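You operate a simulated robot arm through the tools that you are given. There is no shell and no other tool. Be economical: measure what you need, move in short steps, check, and stop when the job is done.

You are at the controls of a simulated robot arm. One attempt, no reset.

JOB
Move the pressed soap to the soap tray and press the blue one.
Fine: leave it in the mould with the arm swung aside.

It is judged by the outcome, as a careful person would: the job done as asked, and still so three seconds after it is handed in. It fails if anything else is knocked over, pushed out of place, dropped, spilled or broken.

ROBOT AND FRAMES
A 7-joint arm with a two-finger parallel gripper, fixed in place. Base frame: the origin is at the foot of the arm, x ahead of it, y to its left, z up; the work surface is at about z = 80. Lengths are in cm, angles in degrees, forces in N, time in s.
Its first joint turns from -166.0 to 166.0 degrees. Payload 4.4 kg.
The tool frame sits at the grasp point between the pads (the TCP): z along the fingers, y along the line on which they close. The tips reach 2.3 cm beyond it. The gripper opens to 9.4 cm. The fingers are 3.8 cm wide and 1 cm thick; the gripper's body (5.4 by 9.6 cm) begins 3.9 cm behind the TCP.
Orientation is that of the tool frame in the base frame, as a unit quaternion [w, x, y, z]. With the fingers straight down and closing along the base's y, the tool's x points along the base's -x, its y along +y and its z along -z.

CONTROLS
- The arm moves only by the tool nudge_tool. Its argument "series" is a list of rows, each a list of 7 numbers: the shift along the tool's x, y, z in cm, then the turn, a rotation vector about the tool's x, y, z in degrees, then the finger opening in cm, from 0 to 9.4. In form: [[tx, ty, tz, rx, ry, rz, claw], ...]. A call has 1 to 12 rows; each row is the pose to reach, as a shift and turn from the pose commanded when the call began, along the tool's axes at that moment. Rows are played at 5 a second. More than 5 cm and 8.6 degrees between two rows, or a gripper value outside its range, and nothing of the call is played. A pose out of reach is approached as far as the arm can. The call stops where the force on the tool passes 90 N (or 10 N more than at its start, if that is more) or the arm is blocked; 0.2 s more then pass. Each finger travels about 7.2 cm/s and halts on what it meets, pressing with about 43 N; the grip force reading is that of the motor and also rises with nothing between the fingers. The clock runs only during rows and for 0.2 s after the last one: add rows that repeat a pose to give the fingers time. It gives the time, the measured TCP pose, the force on the tool (base axes), the opening and the grip force at its end, in the units of the frame above (readings bear some noise).
- Cameras (640 x 400 px; columns grow to the right, rows downward): "scene" is fixed at [22.01, 64.71, 140.22]; the picture's right is [-0.46, -0.89, 0.00], its down [-0.45, 0.23, -0.86] and it looks along [0.77, -0.39, -0.50] (base axes); focal length 350 px, centre (320, 200). "wrist" rides on the gripper at [-3.9, 0, -4.4] in the tool frame; the picture's right is [0.00, -1.00, 0.00], its down [0.97, 0.00, -0.24] and it looks along [0.24, 0.00, 0.97] (tool axes); focal length 218 px, centre (320, 200).
- snapshot(camera): a new picture of that camera. The clock stands still meanwhile.
- probe_pixels(camera, pixels): for up to 12 pixels [column, row] of the newest picture of that camera ("zoom" is the newest enlarged one), the place [x, y, z] in the base frame of the surface seen there, good to about 0.2 cm, but the place of the scene camera against the robot may be out by one fixed shift of up to 1.2 cm in any direction. The clock stands still meanwhile.
- close_up(camera, box): a new picture of the part [left, top, right, bottom] of that camera's present view, enlarged. The clock stands still meanwhile.
- hand_in(): hands the job in; it is judged then, once.

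Go step by step. Measure first, check grasps and placings, and put right what went wrong. The budget is 80 turns and 34 pictures, counting those below and the enlarged ones. Unless the task says otherwise, let go and move clear before handing in, and close with one line.

The tools are called after "Call:" as name(argument=value, ...) on one line, values as JSON. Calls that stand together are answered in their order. nudge_tool: Moves the arm, as the interface text tells. Its arguments: {"type":"object","properties":{"series":{"type":"array","items":{"type":"array","items":{"type":"number"}}}},"required":["series"]} The other tools are called the same way: snapshot (camera) takes a picture; probe_pixels (camera, pixels) gives the place of the surface under pixels of a picture; close_up (camera, box) takes an enlarged picture of a part of a camera's view; hand_in () hands the job in.

At the start:

```text
time_s: 0.0
position: [75.18, 20.29, 115.18]
tool_rot: [0.0, 0.0, 1.0, 0.0]
wrist_force: [-0.4, 0.5, -0.9]
finger_gap: 9.38
finger_force: 0.0
```

scene: 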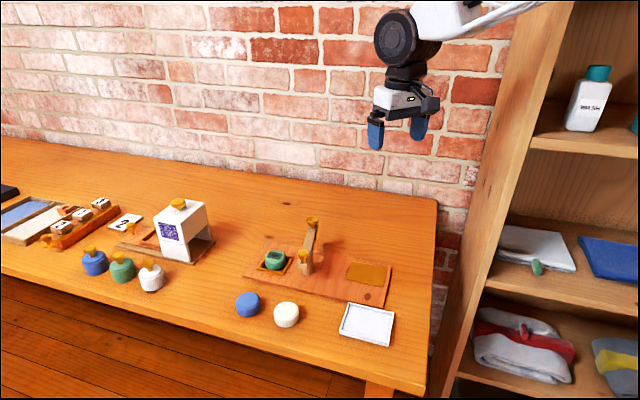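
wrist: 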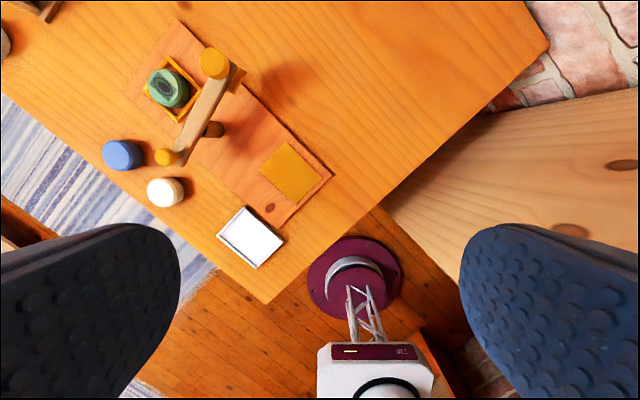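

The pictures show a small press (arm with gold knobs near scene px (305,240)), a green soap in the mould (275,260), a blue (247,304) and a white soap (286,314), and a white tray (367,324). I'll look closer first.

Call:
close_up(camera="scene", box=[220, 200, 420, 350])

Call:
close_up(camera="wrist", box=[80, 20, 340, 280])

Call:
close_up(camera="scene", box=[0, 170, 230, 310])

```text
2.67 times, centred on (320, 275) of scene
```

zoom: 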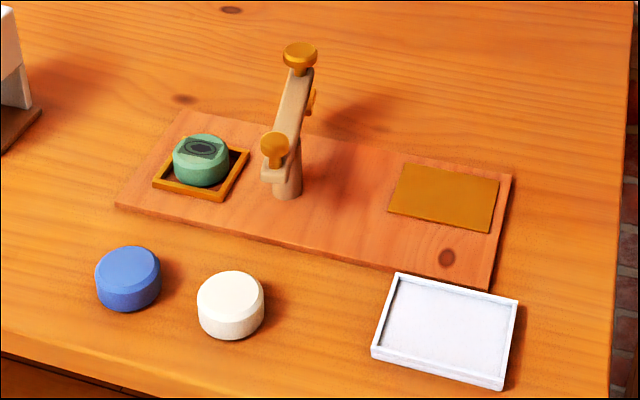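

```text
1.54 times, centred on (210, 150) of wrist
```

zoom: 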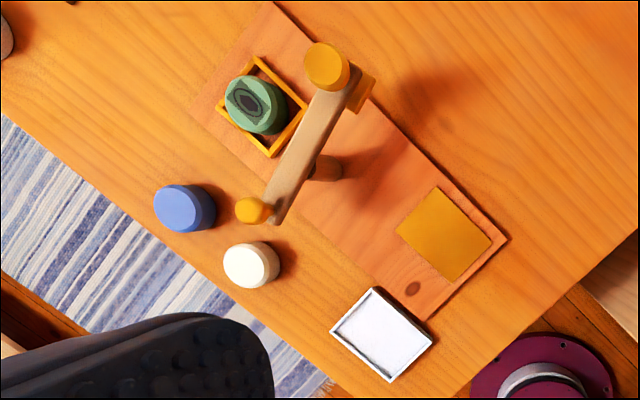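

```text
2.78 times, centred on (115, 240) of scene
```

zoom: 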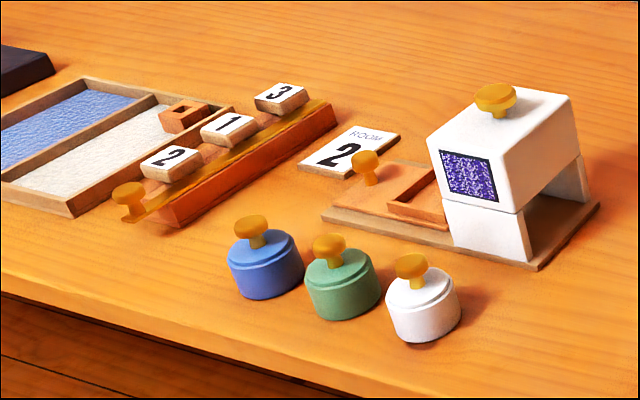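

The press is an arm on a post with a big knob and die at one end and a small handle knob at the other; it currently stands aside of the mould. I'll measure with the wrist view, which has no camera shift.

Call:
probe_pixels(camera="wrist", pixels=[[214, 62], [165, 157], [190, 115], [168, 88], [124, 155], [163, 192], [250, 237], [290, 172], [147, 90], [180, 118], [236, 80], [213, 129]])

Call:
probe_pixels(camera="scene", pixels=[[313, 219], [303, 254], [309, 235], [276, 255], [247, 298], [287, 308], [367, 324], [369, 274], [307, 268], [317, 236], [259, 269], [290, 270]])

```text
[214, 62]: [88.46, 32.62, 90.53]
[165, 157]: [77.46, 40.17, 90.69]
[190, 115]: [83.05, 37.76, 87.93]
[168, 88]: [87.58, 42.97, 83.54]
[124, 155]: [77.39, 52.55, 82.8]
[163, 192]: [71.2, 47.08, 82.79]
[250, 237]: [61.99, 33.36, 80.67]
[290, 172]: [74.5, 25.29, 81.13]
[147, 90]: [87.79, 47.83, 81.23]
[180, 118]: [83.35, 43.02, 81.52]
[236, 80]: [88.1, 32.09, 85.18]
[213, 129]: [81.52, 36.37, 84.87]
```

```text
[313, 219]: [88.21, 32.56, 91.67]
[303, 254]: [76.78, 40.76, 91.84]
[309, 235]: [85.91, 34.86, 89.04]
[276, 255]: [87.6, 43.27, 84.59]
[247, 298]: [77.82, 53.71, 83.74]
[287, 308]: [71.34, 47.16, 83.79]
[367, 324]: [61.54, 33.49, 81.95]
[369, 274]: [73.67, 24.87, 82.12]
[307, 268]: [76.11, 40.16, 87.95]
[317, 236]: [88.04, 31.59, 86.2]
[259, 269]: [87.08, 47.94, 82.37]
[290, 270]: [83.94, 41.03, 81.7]
```

The wrist readings give big knob (88.5,32.6,90.5), small knob (77.5,40.2,90.7), mould soap around (87,43). I'll move above the press for a nearer, top-down look.

Call:
nudge_tool(series=[[-1.8, 3.6, 2, 0, 0, 0, 9.4], [-3.6, 7.2, 4, 0, 0, 0, 9.4], [-5.4, 10.8, 6, 0, 0, 0, 9.4], [-7.2, 14.4, 8, 0, 0, 0, 9.4], [-9, 18, 10, 0, 0, 0, 9.4], [-9, 18, 10, 0, 0, 0, 9.4]])

Call:
snapshot(camera="wrist")

```text
time_s: 1.4
position: [84.05, 38.17, 105.25]
tool_rot: [0.0, 0.0, 1.0, 0.001]
wrist_force: [-0.5, -1.0, -0.1]
finger_gap: 9.41
finger_force: 0.1
```

```text
28 pictures are left
```

wrist: 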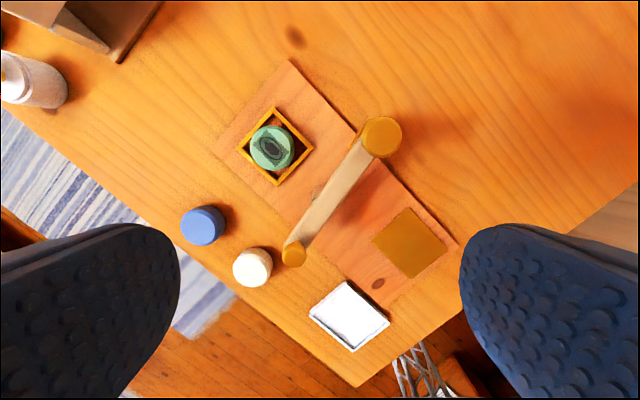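

Call:
close_up(camera="wrist", box=[180, 50, 470, 360])

Call:
probe_pixels(camera="wrist", pixels=[[272, 147], [275, 109], [240, 146], [276, 184], [311, 148], [381, 137], [294, 255], [204, 222], [252, 266], [349, 316], [409, 243], [314, 192]])

```text
1.29 times, centred on (325, 205) of wrist
```

zoom: 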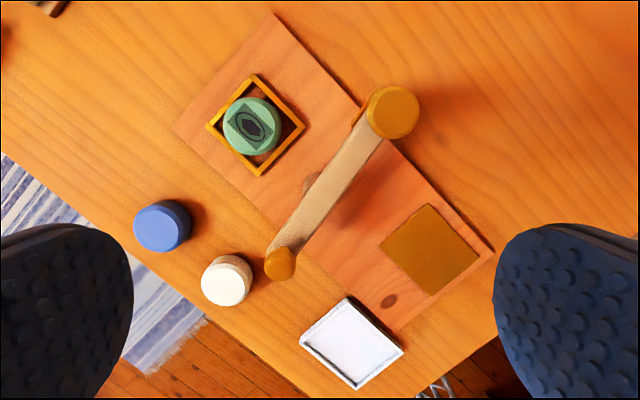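

```text
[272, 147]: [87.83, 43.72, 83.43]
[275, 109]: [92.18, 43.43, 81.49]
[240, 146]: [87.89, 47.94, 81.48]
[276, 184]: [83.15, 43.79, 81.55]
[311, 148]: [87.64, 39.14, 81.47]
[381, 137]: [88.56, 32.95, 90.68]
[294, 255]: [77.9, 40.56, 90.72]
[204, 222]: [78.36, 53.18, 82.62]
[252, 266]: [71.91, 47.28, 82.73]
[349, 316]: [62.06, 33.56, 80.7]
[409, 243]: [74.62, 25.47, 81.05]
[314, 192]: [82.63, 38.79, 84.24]
```

Mould centre is about (87.7,43.5), rim z 81.5, pressed green soap top 83.4; blue soap (78.4,53.2), tray (62.1,33.6). Post under the arm seems at about (82.1,37.6). I'll probe the tray rims and soap edges in the zoom.

Call:
probe_pixels(camera="zoom", pixels=[[346, 298], [402, 351], [357, 388], [301, 345], [329, 321], [351, 345], [226, 125], [278, 125], [252, 99], [252, 151], [135, 226], [162, 203]])

Call:
close_up(camera="wrist", box=[290, 270, 410, 360])

Call:
close_up(camera="wrist", box=[170, 100, 330, 250])

```text
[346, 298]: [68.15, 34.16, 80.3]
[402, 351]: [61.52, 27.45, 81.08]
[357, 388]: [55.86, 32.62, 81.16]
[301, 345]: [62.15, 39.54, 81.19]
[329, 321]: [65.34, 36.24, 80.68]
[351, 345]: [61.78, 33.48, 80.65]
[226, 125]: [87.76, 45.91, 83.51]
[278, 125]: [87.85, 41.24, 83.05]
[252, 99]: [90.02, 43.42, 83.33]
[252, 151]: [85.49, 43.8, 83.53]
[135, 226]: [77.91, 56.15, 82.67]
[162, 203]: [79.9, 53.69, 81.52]
```

```text
4.44 times, centred on (350, 315) of wrist
```

zoom: 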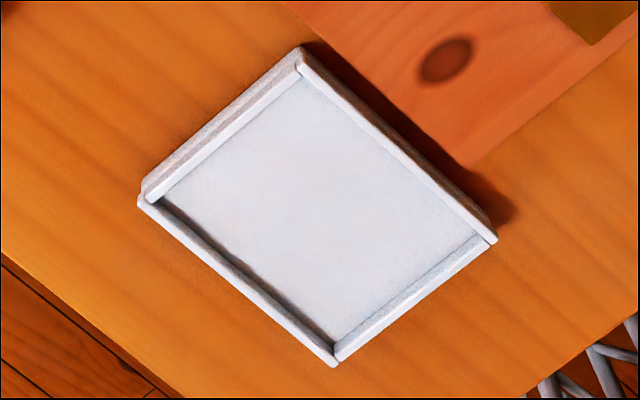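

```text
2.67 times, centred on (250, 175) of wrist
```

zoom: 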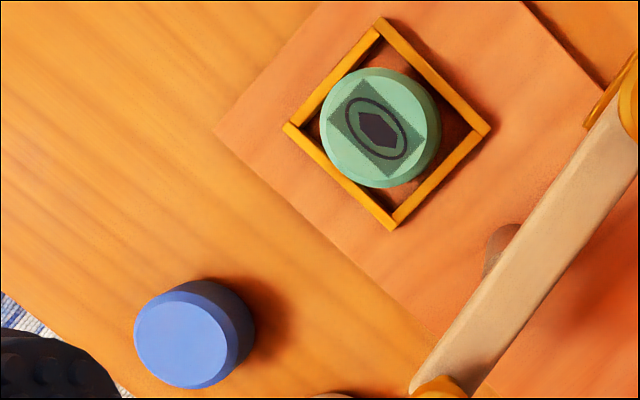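

Tray interior is centred about (61.8,33.5), floor 80.65, rim 81.1; the green soap's centre is (87.75,43.6). I'll go above the green soap with the present yaw, stopping just above it.

Call:
nudge_tool(series=[[-1.8, 2.7, 3, 0, 0, 0, 9.4], [-3.57, 5.31, 6, 0, 0, 0, 9.4], [-3.57, 5.31, 10.5, 0, 0, 0, 9.4], [-3.57, 5.31, 14.5, 0, 0, 0, 9.4], [-3.57, 5.31, 17.2, 0, 0, 0, 9.4], [-3.57, 5.31, 17.2, 0, 0, 0, 9.4]])

Call:
snapshot(camera="wrist")

```text
time_s: 2.8
position: [87.95, 43.73, 88.01]
tool_rot: [0.0, 0.001, 1.0, 0.0]
wrist_force: [0.0, 1.1, 0.0]
finger_gap: 9.4
finger_force: 0.0
```

```text
24 pictures are left
```

wrist: 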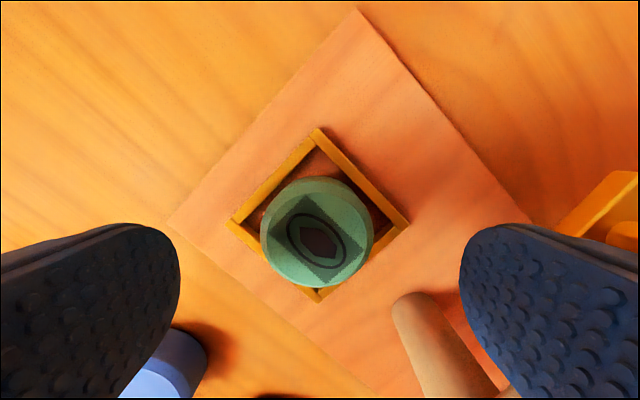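

The soap is centred between the fingers (column 317). I'll check soap and post places before descending.

Call:
probe_pixels(camera="wrist", pixels=[[316, 240], [262, 225], [373, 232], [318, 179], [313, 286], [393, 305], [425, 294], [440, 350], [393, 320], [160, 360]])

```text
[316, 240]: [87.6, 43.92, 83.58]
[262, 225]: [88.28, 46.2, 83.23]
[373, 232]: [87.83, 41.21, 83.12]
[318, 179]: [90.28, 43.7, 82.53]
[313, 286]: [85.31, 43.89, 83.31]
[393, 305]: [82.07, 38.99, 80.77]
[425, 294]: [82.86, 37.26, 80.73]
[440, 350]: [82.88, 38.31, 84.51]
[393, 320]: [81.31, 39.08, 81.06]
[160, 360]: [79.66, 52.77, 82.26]
```

The soap is at (87.8,43.7), well under the tool. I descend so the tips stop just above the mould rim and close.

Call:
nudge_tool(series=[[0, 0.05, 2, 0, 0, 0, 9.4], [0, 0.05, 3.9, 0, 0, 0, 9.4], [0, 0.05, 3.9, 0, 0, 0, 9.4], [0, 0.05, 3.9, 0, 0, 0, 7], [0, 0.05, 3.9, 0, 0, 0, 5.5], [0, 0.05, 3.9, 0, 0, 0, 4.2], [0, 0.05, 3.9, 0, 0, 0, 4.2], [0, 0.05, 3.9, 0, 0, 0, 4.2]])

```text
time_s: 4.6
position: [87.77, 43.6, 84.22]
tool_rot: [0.0, 0.0, 1.0, -0.001]
wrist_force: [0.7, 0.3, 0.4]
finger_gap: 5.05
finger_force: 42.6
```

Gripped at 5.05 cm with 42.6 N. I lift straight up and travel above the press to the tray.

Call:
nudge_tool(series=[[0, 0, -1.5, 0, 0, 0, 4.2], [0, 0, -5, 0, 0, 0, 4.2], [0, 0, -9.5, 0, 0, 0, 4.2], [0, 0, -14, 0, 0, 0, 4.2], [4.3, -1.7, -14, 0, 0, 0, 4.2], [8.6, -3.4, -14, 0, 0, 0, 4.2], [12.9, -5.1, -14, 0, 0, 0, 4.2], [17.2, -6.8, -14, 0, 0, 0, 4.2], [21.5, -8.5, -14, 0, 0, 0, 4.2], [25.95, -10.15, -14, 0, 0, 0, 4.2], [25.95, -10.15, -10, 0, 0, 0, 4.2], [25.95, -10.15, -7, 0, 0, 0, 4.2]])

Call:
snapshot(camera="wrist")

```text
time_s: 7.2
position: [62.13, 33.23, 90.92]
tool_rot: [0.0, 0.0, 1.0, 0.0]
wrist_force: [0.6, 0.6, 0.3]
finger_gap: 5.03
finger_force: 42.7
```

```text
23 pictures are left
```

wrist: 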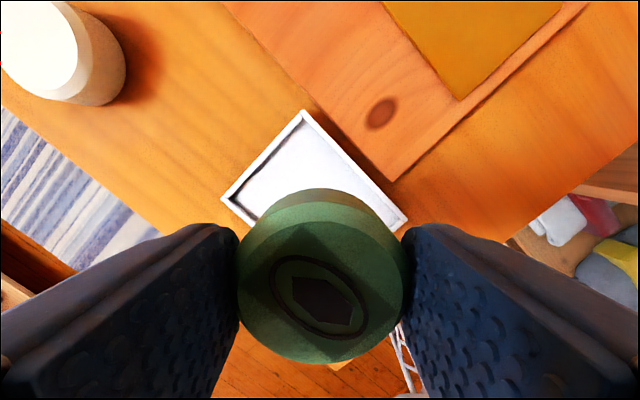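

Call:
probe_pixels(camera="wrist", pixels=[[303, 114], [226, 198], [404, 220], [300, 150], [265, 155], [350, 165], [322, 290]])

Call:
close_up(camera="scene", box=[310, 240, 430, 350])

```text
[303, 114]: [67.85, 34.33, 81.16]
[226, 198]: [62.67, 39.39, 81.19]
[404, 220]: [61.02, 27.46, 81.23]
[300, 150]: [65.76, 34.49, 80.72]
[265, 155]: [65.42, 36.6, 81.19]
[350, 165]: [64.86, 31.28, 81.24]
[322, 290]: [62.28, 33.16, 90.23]
```

```text
3.64 times, centred on (370, 295) of scene
```

zoom: 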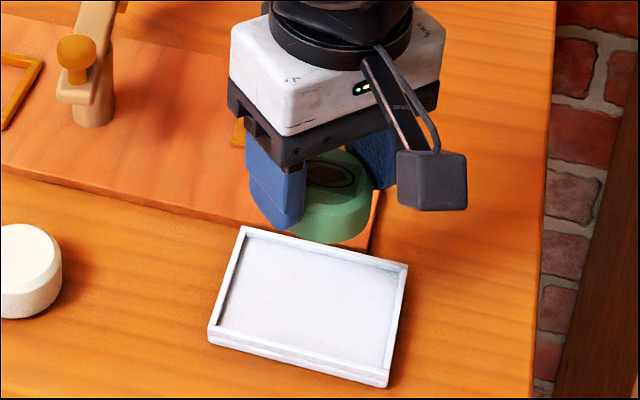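

The tray centre is confirmed at (61.85,33.43), and the soap is above it. I lower to the tray floor gently.

Call:
nudge_tool(series=[[0, 0, 3, 0, 0, 0, 4.2], [0, 0, 5.5, 0, 0, 0, 4.2], [0, 0, 6.6, 0, 0, 0, 4.2], [0, 0, 7.1, 0, 0, 0, 4.2], [0, 0, 7.1, 0, 0, 0, 4.2]])

```text
time_s: 8.4
position: [61.87, 33.41, 84.27]
tool_rot: [0.002, 0.0, 1.0, 0.001]
wrist_force: [-8.2, -2.1, 39.1]
finger_gap: 5.02
finger_force: 43.0
```

Contact was felt (39 N), so the soap sits on the tray floor. I ease up slightly, open and rise.

Call:
nudge_tool(series=[[0, 0, -0.25, 0, 0, 0, 4.2], [0, 0, -0.25, 0, 0, 0, 5.2], [0, 0, -0.25, 0, 0, 0, 6], [0, 0, -0.25, 0, 0, 0, 7], [0, 0, -2, 0, 0, 0, 7.5], [0, 0, -6, 0, 0, 0, 8], [0, 0, -10.5, 0, 0, 0, 9], [0, 0, -14.5, 0, 0, 0, 9.4]])

Call:
snapshot(camera="wrist")

```text
time_s: 10.2
position: [61.62, 33.36, 98.47]
tool_rot: [-0.001, 0.0, 1.0, 0.0]
wrist_force: [0.5, 0.3, -0.6]
finger_gap: 9.42
finger_force: 0.2
```

```text
21 pictures are left
```

wrist: 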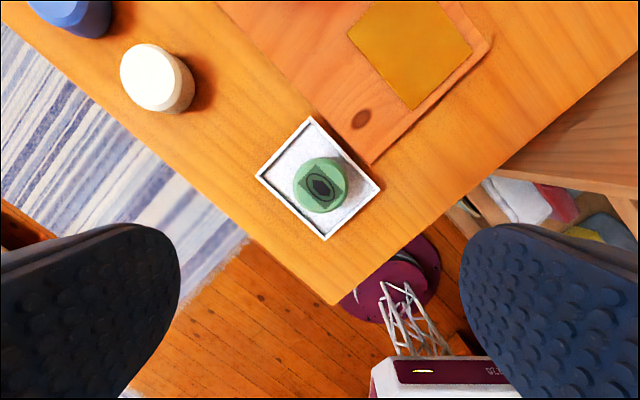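

The green soap lies in the tray (320,185). Next I go above the blue soap around (78.3,53.3).

Call:
nudge_tool(series=[[-2.75, 3.3, 0, 0, 0, 0, 9.4], [-5.5, 6.6, 0, 0, 0, 0, 9.4], [-8.25, 9.9, 0, 0, 0, 0, 9.4], [-11, 13.2, 0, 0, 0, 0, 9.4], [-13.75, 16.5, 0, 0, 0, 0, 9.4], [-16.5, 19.8, 0, 0, 0, 0, 9.4], [-16.5, 19.8, 4, 0, 0, 0, 9.4], [-16.5, 19.8, 8, 0, 0, 0, 9.4], [-16.5, 19.8, 8, 0, 0, 0, 9.4]])

Call:
snapshot(camera="wrist")

```text
time_s: 12.2
position: [78.28, 53.39, 90.76]
tool_rot: [0.001, 0.001, 1.0, 0.0]
wrist_force: [-0.3, -0.8, -0.3]
finger_gap: 9.4
finger_force: 0.0
```

```text
20 pictures are left
```

wrist: 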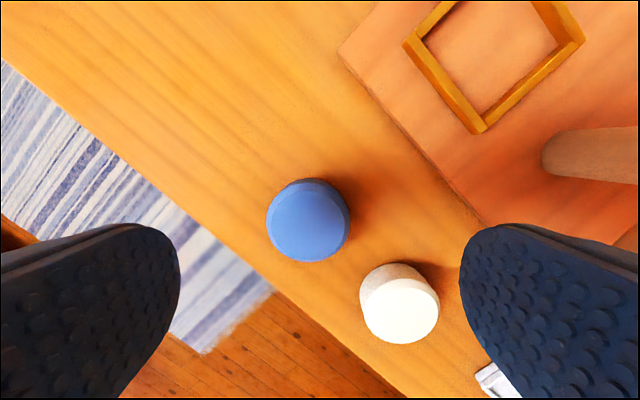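

Blue is at (308,222), near centre; the mould is empty at (495,60). I measure both plus the white soap clearance.

Call:
probe_pixels(camera="wrist", pixels=[[308, 228], [268, 222], [348, 222], [310, 187], [308, 260], [400, 270], [408, 45], [477, 130], [581, 42], [490, 60], [477, 105], [555, 45]])

```text
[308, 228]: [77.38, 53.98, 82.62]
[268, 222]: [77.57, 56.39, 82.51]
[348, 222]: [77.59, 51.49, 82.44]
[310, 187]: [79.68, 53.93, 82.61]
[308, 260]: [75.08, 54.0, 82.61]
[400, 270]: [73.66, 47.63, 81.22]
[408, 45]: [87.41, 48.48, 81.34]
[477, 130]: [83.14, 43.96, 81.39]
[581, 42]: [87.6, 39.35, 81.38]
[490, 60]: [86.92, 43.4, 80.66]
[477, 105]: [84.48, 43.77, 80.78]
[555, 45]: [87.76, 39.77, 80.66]
```

Blue centre is (77.5,53.95), top 82.6; white is clear of the finger by over 1 cm. I align, descend and grip.

Call:
nudge_tool(series=[[0.8, 0.65, 0, 0, 0, 0, 9.0], [0.8, 0.65, 3, 0, 0, 0, 9.0], [0.8, 0.65, 5.5, 0, 0, 0, 9.0], [0.8, 0.65, 7.03, 0, 0, 0, 9.0], [0.8, 0.65, 7.03, 0, 0, 0, 7], [0.8, 0.65, 7.03, 0, 0, 0, 5.5], [0.8, 0.65, 7.03, 0, 0, 0, 4.2], [0.8, 0.65, 7.03, 0, 0, 0, 4.2], [0.8, 0.65, 7.03, 0, 0, 0, 4.2]])

```text
time_s: 14.2
position: [77.22, 54.07, 83.51]
tool_rot: [0.0, 0.001, 1.0, 0.001]
wrist_force: [-0.3, 0.3, -0.3]
finger_gap: 5.04
finger_force: 42.7
```

Blue gripped at 5.04 cm. I lift and carry it over the mould, stopping above for a check.

Call:
nudge_tool(series=[[0, 0, -2, 0, 0, 0, 4.2], [0, 0, -6, 0, 0, 0, 4.2], [-3.4, -3.4, -6, 0, 0, 0, 4.2], [-6.8, -6.9, -6, 0, 0, 0, 4.2], [-10.18, -10.3, -6, 0, 0, 0, 4.2], [-10.18, -10.3, -6, 0, 0, 0, 4.2], [-10.18, -10.3, -4, 0, 0, 0, 4.2], [-10.18, -10.3, -4, 0, 0, 0, 4.2]])

Call:
snapshot(camera="wrist")

Call:
close_up(camera="scene", box=[220, 200, 340, 310])

```text
time_s: 16.0
position: [87.46, 43.72, 87.36]
tool_rot: [0.0, 0.0, 1.0, 0.0]
wrist_force: [0.3, 0.6, 0.1]
finger_gap: 5.02
finger_force: 42.8
```

```text
19 pictures are left
```

wrist: 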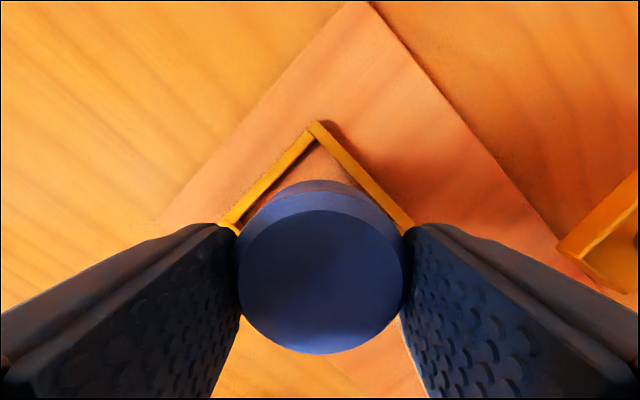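

```text
3.64 times, centred on (280, 255) of scene
```

zoom: 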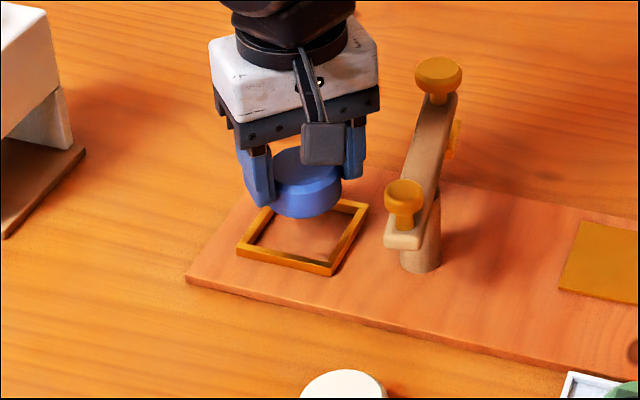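

The soap is above the mould; I measure soap and rim alignment before lowering.

Call:
probe_pixels(camera="wrist", pixels=[[313, 124], [313, 145], [225, 222], [408, 222], [320, 212], [320, 350], [242, 282], [400, 282], [320, 282]])

```text
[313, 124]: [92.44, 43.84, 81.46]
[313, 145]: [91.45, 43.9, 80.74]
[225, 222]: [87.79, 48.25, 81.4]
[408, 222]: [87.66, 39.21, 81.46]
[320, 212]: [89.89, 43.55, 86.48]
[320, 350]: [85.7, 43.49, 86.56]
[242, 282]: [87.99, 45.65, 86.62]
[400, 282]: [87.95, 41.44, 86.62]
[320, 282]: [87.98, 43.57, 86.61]
```

Mould centre is (87.8,43.73) and the soap (87.85,43.55): a 0.15 shift in y, then lower.

Call:
nudge_tool(series=[[0, 0.17, 0, 0, 0, 0, 4.2], [0, 0.17, 1.5, 0, 0, 0, 4.2], [0, 0.17, 2.5, 0, 0, 0, 4.2], [0, 0.17, 2.9, 0, 0, 0, 4.2], [0, 0.17, 3.2, 0, 0, 0, 4.2], [0, 0.17, 3.2, 0, 0, 0, 4.2]])

```text
time_s: 17.4
position: [87.65, 43.8, 84.3]
tool_rot: [0.001, 0.0, 1.0, 0.0]
wrist_force: [-2.0, 0.3, 4.0]
finger_gap: 5.03
finger_force: 43.0
```

Light contact (4 N) at the expected depth: the soap is down in the mould. I release, rise and look.

Call:
nudge_tool(series=[[0, 0, 0, 0, 0, 0, 5.2], [0, 0, 0, 0, 0, 0, 6], [0, 0, 0, 0, 0, 0, 7], [0, 0, 0, 0, 0, 0, 8], [0, 0, -3, 0, 0, 0, 8], [0, 0, -7.5, 0, 0, 0, 8], [0, 0, -12, 0, 0, 0, 8], [0, 0, -16, 0, 0, 0, 8], [0, 0, -16, 0, 0, 0, 8]])

Call:
snapshot(camera="wrist")

Call:
close_up(camera="scene", box=[220, 200, 340, 310])

```text
time_s: 19.4
position: [87.39, 43.71, 100.45]
tool_rot: [0.0, 0.0, 1.0, 0.0]
wrist_force: [0.6, 0.2, -0.6]
finger_gap: 8.0
finger_force: 0.0
```

```text
17 pictures are left
```

wrist: 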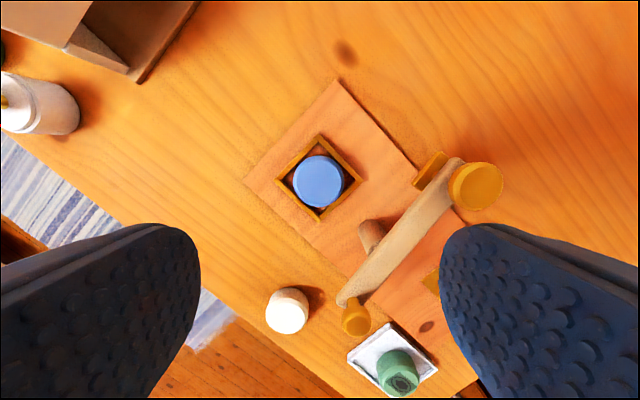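

```text
3.64 times, centred on (280, 255) of scene
```

zoom: 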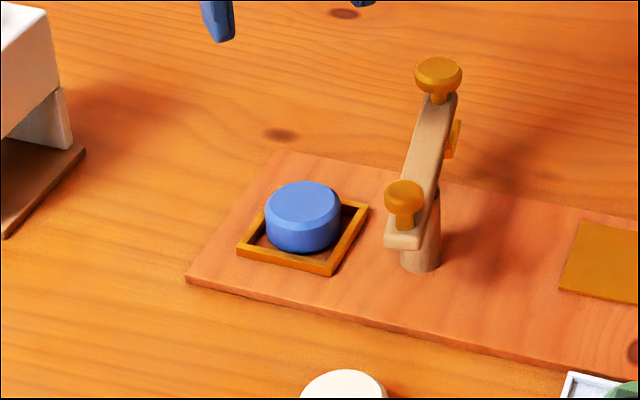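

Blue sits in the mould. I look closely at the press arm and measure its knobs and die.

Call:
close_up(camera="wrist", box=[330, 140, 510, 340])

Call:
probe_pixels(camera="wrist", pixels=[[476, 187], [356, 319], [415, 183], [440, 155], [430, 170], [452, 163], [344, 300], [372, 234], [410, 232], [320, 182], [380, 284], [450, 187]])

Call:
close_up(camera="scene", box=[285, 205, 345, 285])

```text
2.00 times, centred on (420, 240) of wrist
```

zoom: 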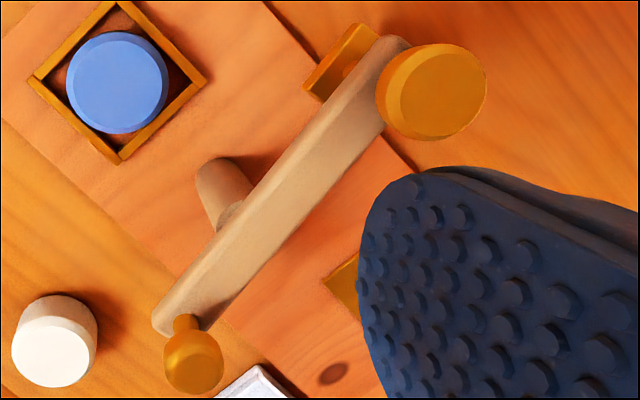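

```text
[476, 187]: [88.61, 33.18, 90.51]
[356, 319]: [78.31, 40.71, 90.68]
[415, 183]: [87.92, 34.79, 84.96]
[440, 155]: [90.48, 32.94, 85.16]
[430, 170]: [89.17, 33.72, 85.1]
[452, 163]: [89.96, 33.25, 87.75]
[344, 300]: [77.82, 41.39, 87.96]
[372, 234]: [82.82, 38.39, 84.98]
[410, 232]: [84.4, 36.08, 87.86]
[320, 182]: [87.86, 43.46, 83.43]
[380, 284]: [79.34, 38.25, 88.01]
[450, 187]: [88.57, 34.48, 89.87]
```

```text
5.00 times, centred on (315, 245) of scene
```

zoom: 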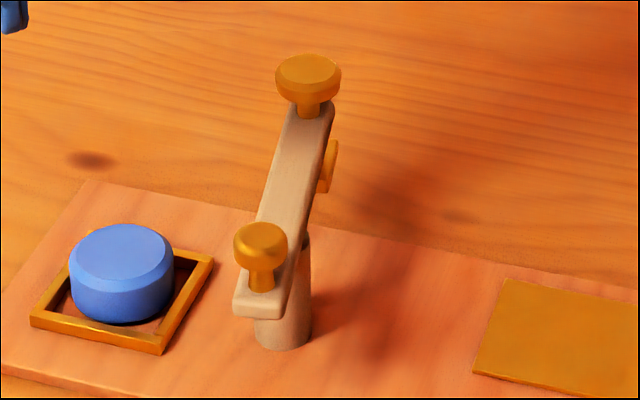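

The die plate (top z 85.1) hangs under the big knob's plunger; the small knob at (78.25,40.65,90.7) is the handle. Before going near it I want to know how low the black box on the gripper's side hangs.

Call:
close_up(camera="scene", box=[220, 120, 360, 230])

```text
3.64 times, centred on (290, 175) of scene
```

zoom: 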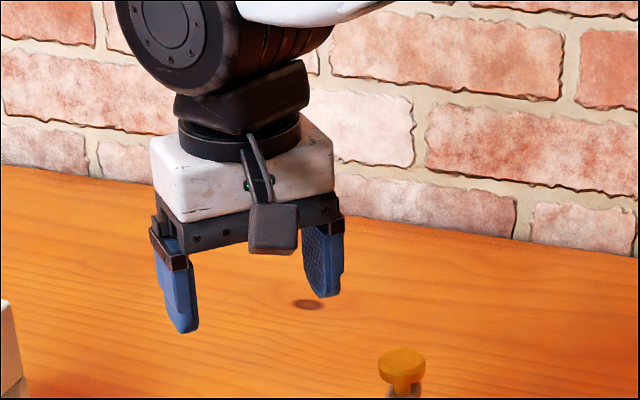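

Call:
probe_pixels(camera="zoom", pixels=[[272, 210], [255, 210], [270, 248], [290, 240], [182, 328], [325, 292], [160, 210]])

```text
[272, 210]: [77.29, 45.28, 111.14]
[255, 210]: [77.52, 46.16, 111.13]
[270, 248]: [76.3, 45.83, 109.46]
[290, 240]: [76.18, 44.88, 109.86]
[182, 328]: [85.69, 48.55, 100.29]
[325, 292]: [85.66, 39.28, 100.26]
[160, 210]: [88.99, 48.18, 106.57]
```

The box sits 9 cm above the TCP, so it's harmless. I go above the handle knob (tips just over it) and check.

Call:
nudge_tool(series=[[4.7, -1.6, 0, 0, 0, 0, 6], [9.43, -3.17, 0, 0, 0, 0, 5], [9.43, -3.17, 4.5, 0, 0, 0, 5], [9.43, -3.17, 6, 0, 0, 0, 5], [9.43, -3.17, 6, 0, 0, 0, 5]])

Call:
snapshot(camera="wrist")

```text
time_s: 20.6
position: [78.21, 40.68, 94.44]
tool_rot: [-0.001, 0.0, 1.0, 0.0]
wrist_force: [-0.8, -0.9, 0.5]
finger_gap: 5.0
finger_force: 0.0
```

```text
12 pictures are left
```

wrist: 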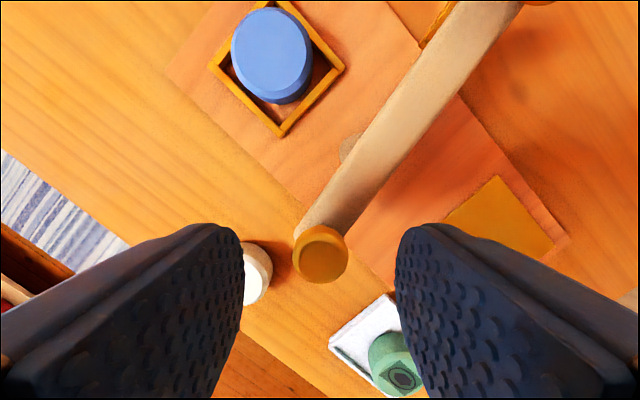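

The knob (321,253) is centred between the pads. I descend until the tips are just above the arm's bar and grip the knob.

Call:
nudge_tool(series=[[0, 0, 2, 0, 0, 0, 5], [0, 0, 3.5, 0, 0, 0, 5], [0, 0, 3.5, 0, 0, 0, 3.5], [0, 0, 3.5, 0, 0, 0, 2.2], [0, 0, 3.5, 0, 0, 0, 1.2], [0, 0, 3.5, 0, 0, 0, 1.2], [0, 0, 3.5, 0, 0, 0, 1.2]])

Call:
probe_pixels(camera="wrist", pixels=[[321, 253], [321, 278], [321, 228], [297, 253], [346, 253]])

```text
time_s: 22.2
position: [78.23, 40.61, 90.73]
tool_rot: [0.001, 0.0, 1.0, 0.0]
wrist_force: [-5.2, 4.4, -0.3]
finger_gap: 2.37
finger_force: 44.7
```

```text
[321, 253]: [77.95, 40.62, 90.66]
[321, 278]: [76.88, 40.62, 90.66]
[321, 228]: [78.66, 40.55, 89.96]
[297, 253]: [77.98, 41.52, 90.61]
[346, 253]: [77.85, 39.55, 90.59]
```

Gripped the knob: 2.4 cm wide, centre (77.95,40.6). Geometry gives the post at (81.8,37.95), lever 4.6 cm and a 79° turn needed. I loosen to a 2.5 cm cage and carry the knob along the arc halfway first.

Call:
nudge_tool(series=[[0, 0, 0, 0, 0, 0, 2.55], [0.2, -0.45, 0, 0, 0, 0, 2.55], [0.5, -0.93, 0, 0, 0, 0, 2.55], [0.66, -1.45, 0, 0, 0, 0, 2.55], [0.78, -1.95, 0, 0, 0, 0, 2.55], [0.82, -2.5, 0, 0, 0, 0, 2.55], [0.83, -3.0, 0, 0, 0, 0, 2.55], [0.83, -3.0, 0, 0, 0, 0, 2.55]])

Call:
snapshot(camera="wrist")

```text
time_s: 24.0
position: [77.2, 37.54, 90.72]
tool_rot: [-0.001, 0.0, 1.0, 0.0]
wrist_force: [-0.2, 0.3, -0.4]
finger_gap: 2.56
finger_force: 0.6
```

```text
11 pictures are left
```

wrist: 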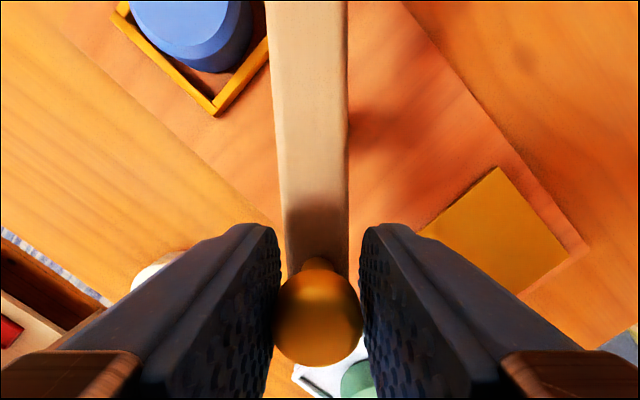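

The arm swings freely (bar now points along x). I continue the arc to the mould position.

Call:
nudge_tool(series=[[-0.08, -0.5, 0, 0, 0, 0, 2.55], [-0.2, -1.04, 0, 0, 0, 0, 2.55], [-0.4, -1.55, 0, 0, 0, 0, 2.55], [-0.63, -2.0, 0, 0, 0, 0, 2.55], [-0.95, -2.45, 0, 0, 0, 0, 2.55], [-1.27, -2.84, 0, 0, 0, 0, 2.55], [-1.27, -2.84, 0, 0, 0, 0, 2.3], [-1.27, -2.84, 0, 0, 0, 0, 2.3], [-1.27, -2.84, 0, 0, 0, 0, 2.3]])

Call:
close_up(camera="scene", box=[220, 200, 340, 310])

```text
time_s: 26.0
position: [78.67, 34.68, 90.64]
tool_rot: [0.0, 0.0, 1.0, 0.0]
wrist_force: [0.3, -0.3, 1.4]
finger_gap: 2.4
finger_force: 1.1
```

```text
3.64 times, centred on (280, 255) of scene
```

zoom: 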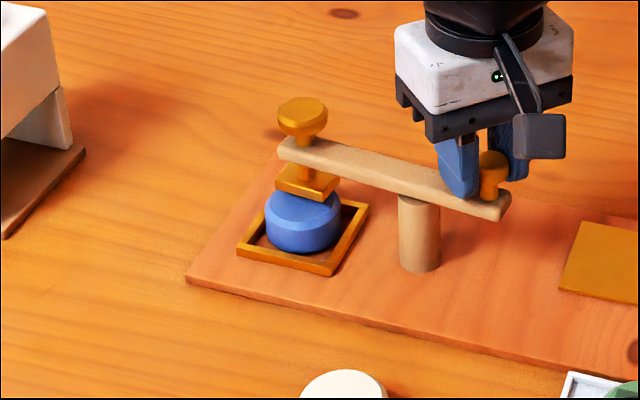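

The die now hangs over the blue soap. I release the handle, rise and check alignment from above the knob.

Call:
nudge_tool(series=[[0, 0, 0, 0, 0, 0, 3], [0, 0, 0, 0, 0, 0, 4.5], [0, 0, -3, 0, 0, 0, 4.5], [0, 0, -7, 0, 0, 0, 3], [-2.6, 2.6, -9, 0, 0, 0, 1], [-5.2, 5.2, -9, 0, 0, 0, 0], [-8, 8, -9, 0, 0, 0, 0], [-8, 8, -9, 0, 0, 0, 0]])

Call:
snapshot(camera="wrist")

```text
time_s: 27.8
position: [86.48, 42.83, 99.6]
tool_rot: [0.0, 0.0, 1.0, 0.0]
wrist_force: [0.8, 0.1, 0.3]
finger_gap: 0.01
finger_force: 41.9
```

```text
9 pictures are left
```

wrist: 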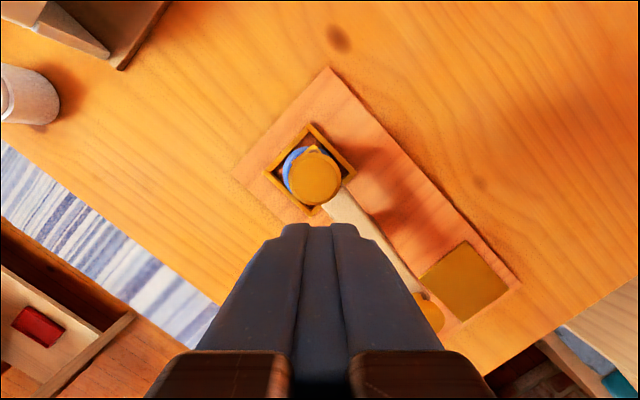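

Call:
probe_pixels(camera="wrist", pixels=[[315, 177], [290, 177], [339, 177], [315, 152], [315, 203], [288, 168], [428, 312], [310, 126], [268, 168], [354, 173]])

```text
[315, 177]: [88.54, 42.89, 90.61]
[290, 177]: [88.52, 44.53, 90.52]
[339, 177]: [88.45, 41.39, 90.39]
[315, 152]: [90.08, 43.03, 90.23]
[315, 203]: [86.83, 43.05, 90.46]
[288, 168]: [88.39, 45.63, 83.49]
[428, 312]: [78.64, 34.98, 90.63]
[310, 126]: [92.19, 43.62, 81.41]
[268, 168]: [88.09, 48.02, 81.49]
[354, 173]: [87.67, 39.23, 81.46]
```

Knob centre is (88.45,42.95) versus mould centre (87.8,43.65): about 6.6° short, no radial error. I go back to the handle, grip and push it another ~0.55 cm.

Call:
nudge_tool(series=[[2.8, -2.8, 0, 0, 0, 0, 2], [5.4, -5.4, 0, 0, 0, 0, 4.5], [8, -8, 0, 0, 0, 0, 4.5], [8, -8, 4, 0, 0, 0, 4.5], [8, -8, 7, 0, 0, 0, 4.5], [8, -8, 9, 0, 0, 0, 4.5], [8, -8, 9, 0, 0, 0, 2.5], [8, -8, 9, 0, 0, 0, 2.3], [8, -8, 9, 0, 0, 0, 2.3], [7.8, -8.23, 9, 0, 0, 0, 2.3], [7.62, -8.45, 9, 0, 0, 0, 2.3], [7.62, -8.45, 9, 0, 0, 0, 2.3]])

Call:
nudge_tool(series=[[0, 0, 0, 0, 0, 0, 3], [0, 0, 0, 0, 0, 0, 4.5], [0, 0, -3, 0, 0, 0, 4.5], [0, 0, -7, 0, 0, 0, 3], [-2.6, 2.6, -9, 0, 0, 0, 1], [-5.2, 5.2, -9, 0, 0, 0, 0], [-8, 8, -9, 0, 0, 0, 0], [-8, 8, -9, 0, 0, 0, 0]])

Call:
snapshot(camera="wrist")

```text
time_s: 30.4
position: [78.97, 34.46, 90.61]
tool_rot: [-0.001, 0.0, 1.0, -0.001]
wrist_force: [0.0, -1.5, -0.7]
finger_gap: 2.37
finger_force: 0.8
```

```text
time_s: 32.2
position: [86.96, 42.01, 100.01]
tool_rot: [0.0, 0.0, 1.0, 0.0]
wrist_force: [0.5, 0.4, 0.7]
finger_gap: 0.0
finger_force: 42.4
```

```text
8 pictures are left
```

wrist: 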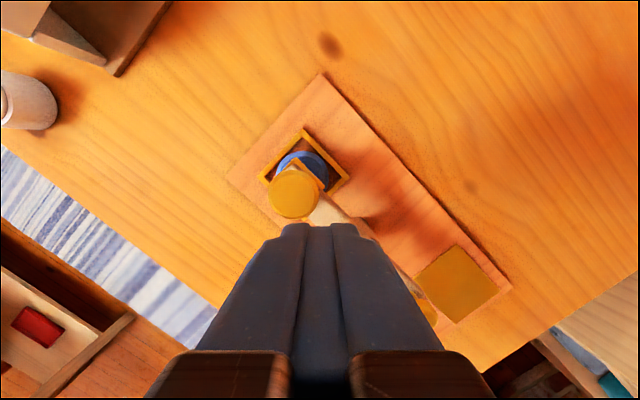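

The knob moved more than expected (now at (294,194)); I measure.

Call:
probe_pixels(camera="wrist", pixels=[[294, 194], [270, 194], [317, 194], [294, 171], [294, 217], [424, 312], [305, 130], [262, 177], [348, 178], [300, 163]])

```text
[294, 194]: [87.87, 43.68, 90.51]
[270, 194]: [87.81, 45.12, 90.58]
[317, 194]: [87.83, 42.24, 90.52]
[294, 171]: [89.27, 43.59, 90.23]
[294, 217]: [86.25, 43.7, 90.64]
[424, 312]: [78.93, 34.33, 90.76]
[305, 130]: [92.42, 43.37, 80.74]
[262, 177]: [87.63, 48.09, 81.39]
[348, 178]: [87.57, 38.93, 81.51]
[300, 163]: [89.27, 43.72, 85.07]
```

The die is now centred on the mould (87.77,43.68). With fingers closed, I move over the knob and start pressing gently.

Call:
nudge_tool(series=[[-0.73, 1.32, 0, 0, 0, 0, 0], [-0.73, 1.32, 4, 0, 0, 0, 0], [-0.73, 1.32, 6.4, 0, 0, 0, 0], [-0.73, 1.32, 6.4, 0, 0, 0, 0], [-0.73, 1.32, 6.8, 0, 0, 0, 0], [-0.73, 1.32, 7.1, 0, 0, 0, 0], [-0.73, 1.32, 7.4, 0, 0, 0, 0], [-0.73, 1.32, 7.6, 0, 0, 0, 0], [-0.73, 1.32, 7.8, 0, 0, 0, 0], [-0.73, 1.32, 7.8, 0, 0, 0, 0]])

```text
time_s: 34.4
position: [87.74, 43.74, 92.19]
tool_rot: [0.001, -0.001, 1.0, 0.001]
wrist_force: [-6.7, -5.9, 25.6]
finger_gap: 0.01
finger_force: 42.3
```

The knob is yielding (tip at 89.9, 26 N). I press further in small steps.

Call:
nudge_tool(series=[[0, 0, 0.2, 0, 0, 0, 0], [0, 0, 0.4, 0, 0, 0, 0], [0, 0, 0.6, 0, 0, 0, 0], [0, 0, 0.6, 0, 0, 0, 0]])

Call:
close_up(camera="scene", box=[235, 200, 335, 290])

```text
time_s: 35.2
position: [87.94, 43.79, 92.36]
tool_rot: [0.003, 0.0, 1.0, 0.002]
wrist_force: [3.3, 2.5, 13.6]
finger_gap: 0.0
finger_force: 42.5
stopped in row 3: the force on the tool passed its limit (the readings are from after the stop); the commanded pose is now the measured one
```

```text
4.44 times, centred on (285, 245) of scene
```

zoom: 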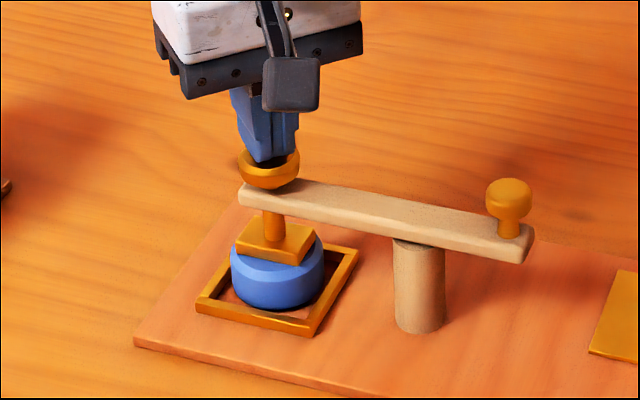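

The die rests on the soap and the force passed 90 N at the bottom of the stroke. I hold one more moderate press briefly to make sure.

Call:
nudge_tool(series=[[0, 0, 0.2, 0, 0, 0, 0], [0, 0, 0.35, 0, 0, 0, 0], [0, 0, 0.45, 0, 0, 0, 0], [0, 0, 0.45, 0, 0, 0, 0], [0, 0, 0.45, 0, 0, 0, 0], [0, 0, 0.45, 0, 0, 0, 0], [0, 0, 0.45, 0, 0, 0, 0]])

```text
time_s: 36.5
position: [88.11, 43.81, 92.21]
tool_rot: [0.005, 0.0, 1.0, 0.002]
wrist_force: [-0.1, -1.0, 14.7]
finger_gap: 0.02
finger_force: 42.1
stopped in row 6: the force on the tool passed its limit (the readings are from after the stop); the commanded pose is now the measured one
```

Force again passed the limit while holding, so the press was full. I rise and see whether the die sprang back up.

Call:
nudge_tool(series=[[0, 0, -0.5, 0, 0, 0, 0], [0, 0, -1.5, 0, 0, 0, 0], [0, 0, -4, 0, 0, 0, 0], [0, 0, -8, 0, 0, 0, 0], [0, 0, -8, 0, 0, 0, 0]])

Call:
close_up(camera="scene", box=[235, 200, 335, 290])

```text
time_s: 37.7
position: [88.08, 43.89, 100.19]
tool_rot: [0.004, 0.0, 1.0, 0.002]
wrist_force: [0.2, 1.0, 0.6]
finger_gap: 0.0
finger_force: 42.3
```

```text
4.44 times, centred on (285, 245) of scene
```

zoom: 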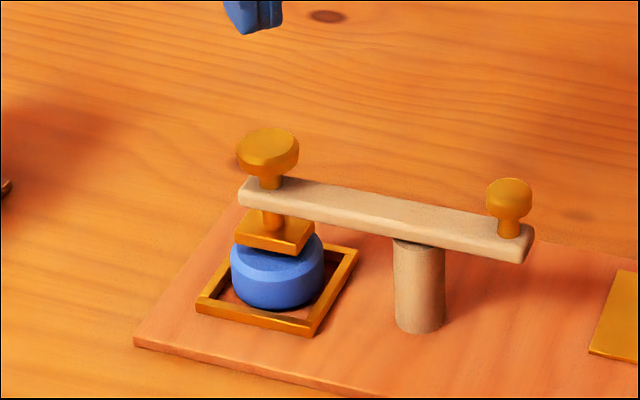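

The die sprang back up. Now I return to the handle to swing the arm aside, gripping it again.

Call:
nudge_tool(series=[[3, -3.2, 0, 0, 0, 0, 2], [6, -6.4, 0, 0, 0, 0, 4.5], [9, -9.5, 0, 0, 0, 0, 4.8], [9, -9.5, 4, 0, 0, 0, 4.8], [9, -9.5, 7, 0, 0, 0, 4.8], [9, -9.5, 9.3, 0, 0, 0, 4.8], [9, -9.5, 9.3, 0, 0, 0, 3], [9, -9.5, 9.3, 0, 0, 0, 2.3], [9, -9.5, 9.3, 0, 0, 0, 2.3]])

```text
time_s: 39.7
position: [79.13, 34.3, 90.4]
tool_rot: [0.005, 0.0, 1.0, 0.002]
wrist_force: [0.6, 3.5, -0.3]
finger_gap: 2.42
finger_force: 1.1
```

Knob gripped. I loosen to a cage and swing it back along the arc to where it stood originally, then release and rise.

Call:
nudge_tool(series=[[0, 0, -0.2, 0, 0, 0, 2.55], [0.4, 0.45, -0.2, 0, 0, 0, 2.55], [0.73, 0.85, -0.2, 0, 0, 0, 2.55], [1.33, 1.95, -0.2, 0, 0, 0, 2.55], [1.58, 3.15, -0.2, 0, 0, 0, 2.55], [1.53, 4.25, -0.2, 0, 0, 0, 2.55], [1.33, 5.25, -0.2, 0, 0, 0, 2.55], [0.98, 6.2, -0.2, 0, 0, 0, 2.55], [0.98, 6.2, -0.2, 0, 0, 0, 2.55], [0.98, 6.2, -0.2, 0, 0, 0, 2.55]])

Call:
nudge_tool(series=[[0, 0, 0, 0, 0, 0, 3.5], [0, 0, 0, 0, 0, 0, 4.8], [0, 0, -3, 0, 0, 0, 4.8], [0, 0, -7, 0, 0, 0, 4.8], [0, 0, -11, 0, 0, 0, 4.8], [0, 0, -15, 0, 0, 0, 4.8], [0, 0, -15, 0, 0, 0, 4.8]])

Call:
snapshot(camera="wrist")

Call:
close_up(camera="scene", box=[220, 200, 420, 350])

```text
time_s: 41.9
position: [77.83, 40.49, 90.89]
tool_rot: [0.004, 0.0, 1.0, 0.002]
wrist_force: [0.6, 1.5, 0.5]
finger_gap: 2.58
finger_force: 0.4
```

```text
time_s: 43.5
position: [78.03, 40.45, 106.16]
tool_rot: [0.004, 0.0, 1.0, 0.002]
wrist_force: [0.6, -0.3, -0.5]
finger_gap: 4.79
finger_force: 0.0
```

```text
5 pictures are left
```

wrist: 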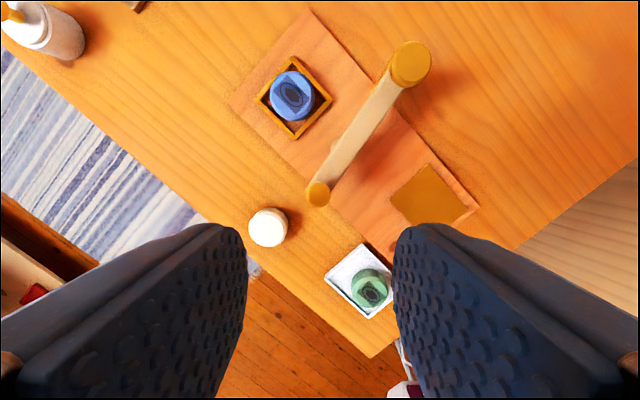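

```text
2.67 times, centred on (320, 275) of scene
```

zoom: 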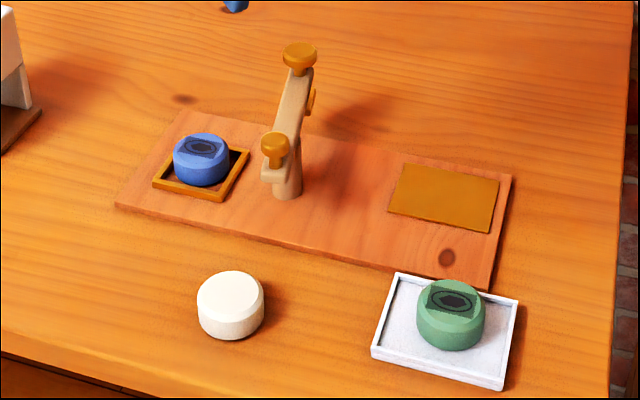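

The blue soap now carries the stamp and sits in the mould, the press arm is swung aside, the green soap lies in the tray, and the white soap is untouched. The gripper is clear, so I hand in.

Call:
hand_in()

```text
The job is handed in.
```

The green pressed soap is in the tray. The blue soap has been pressed and left in the mould, with the press arm swung aside.
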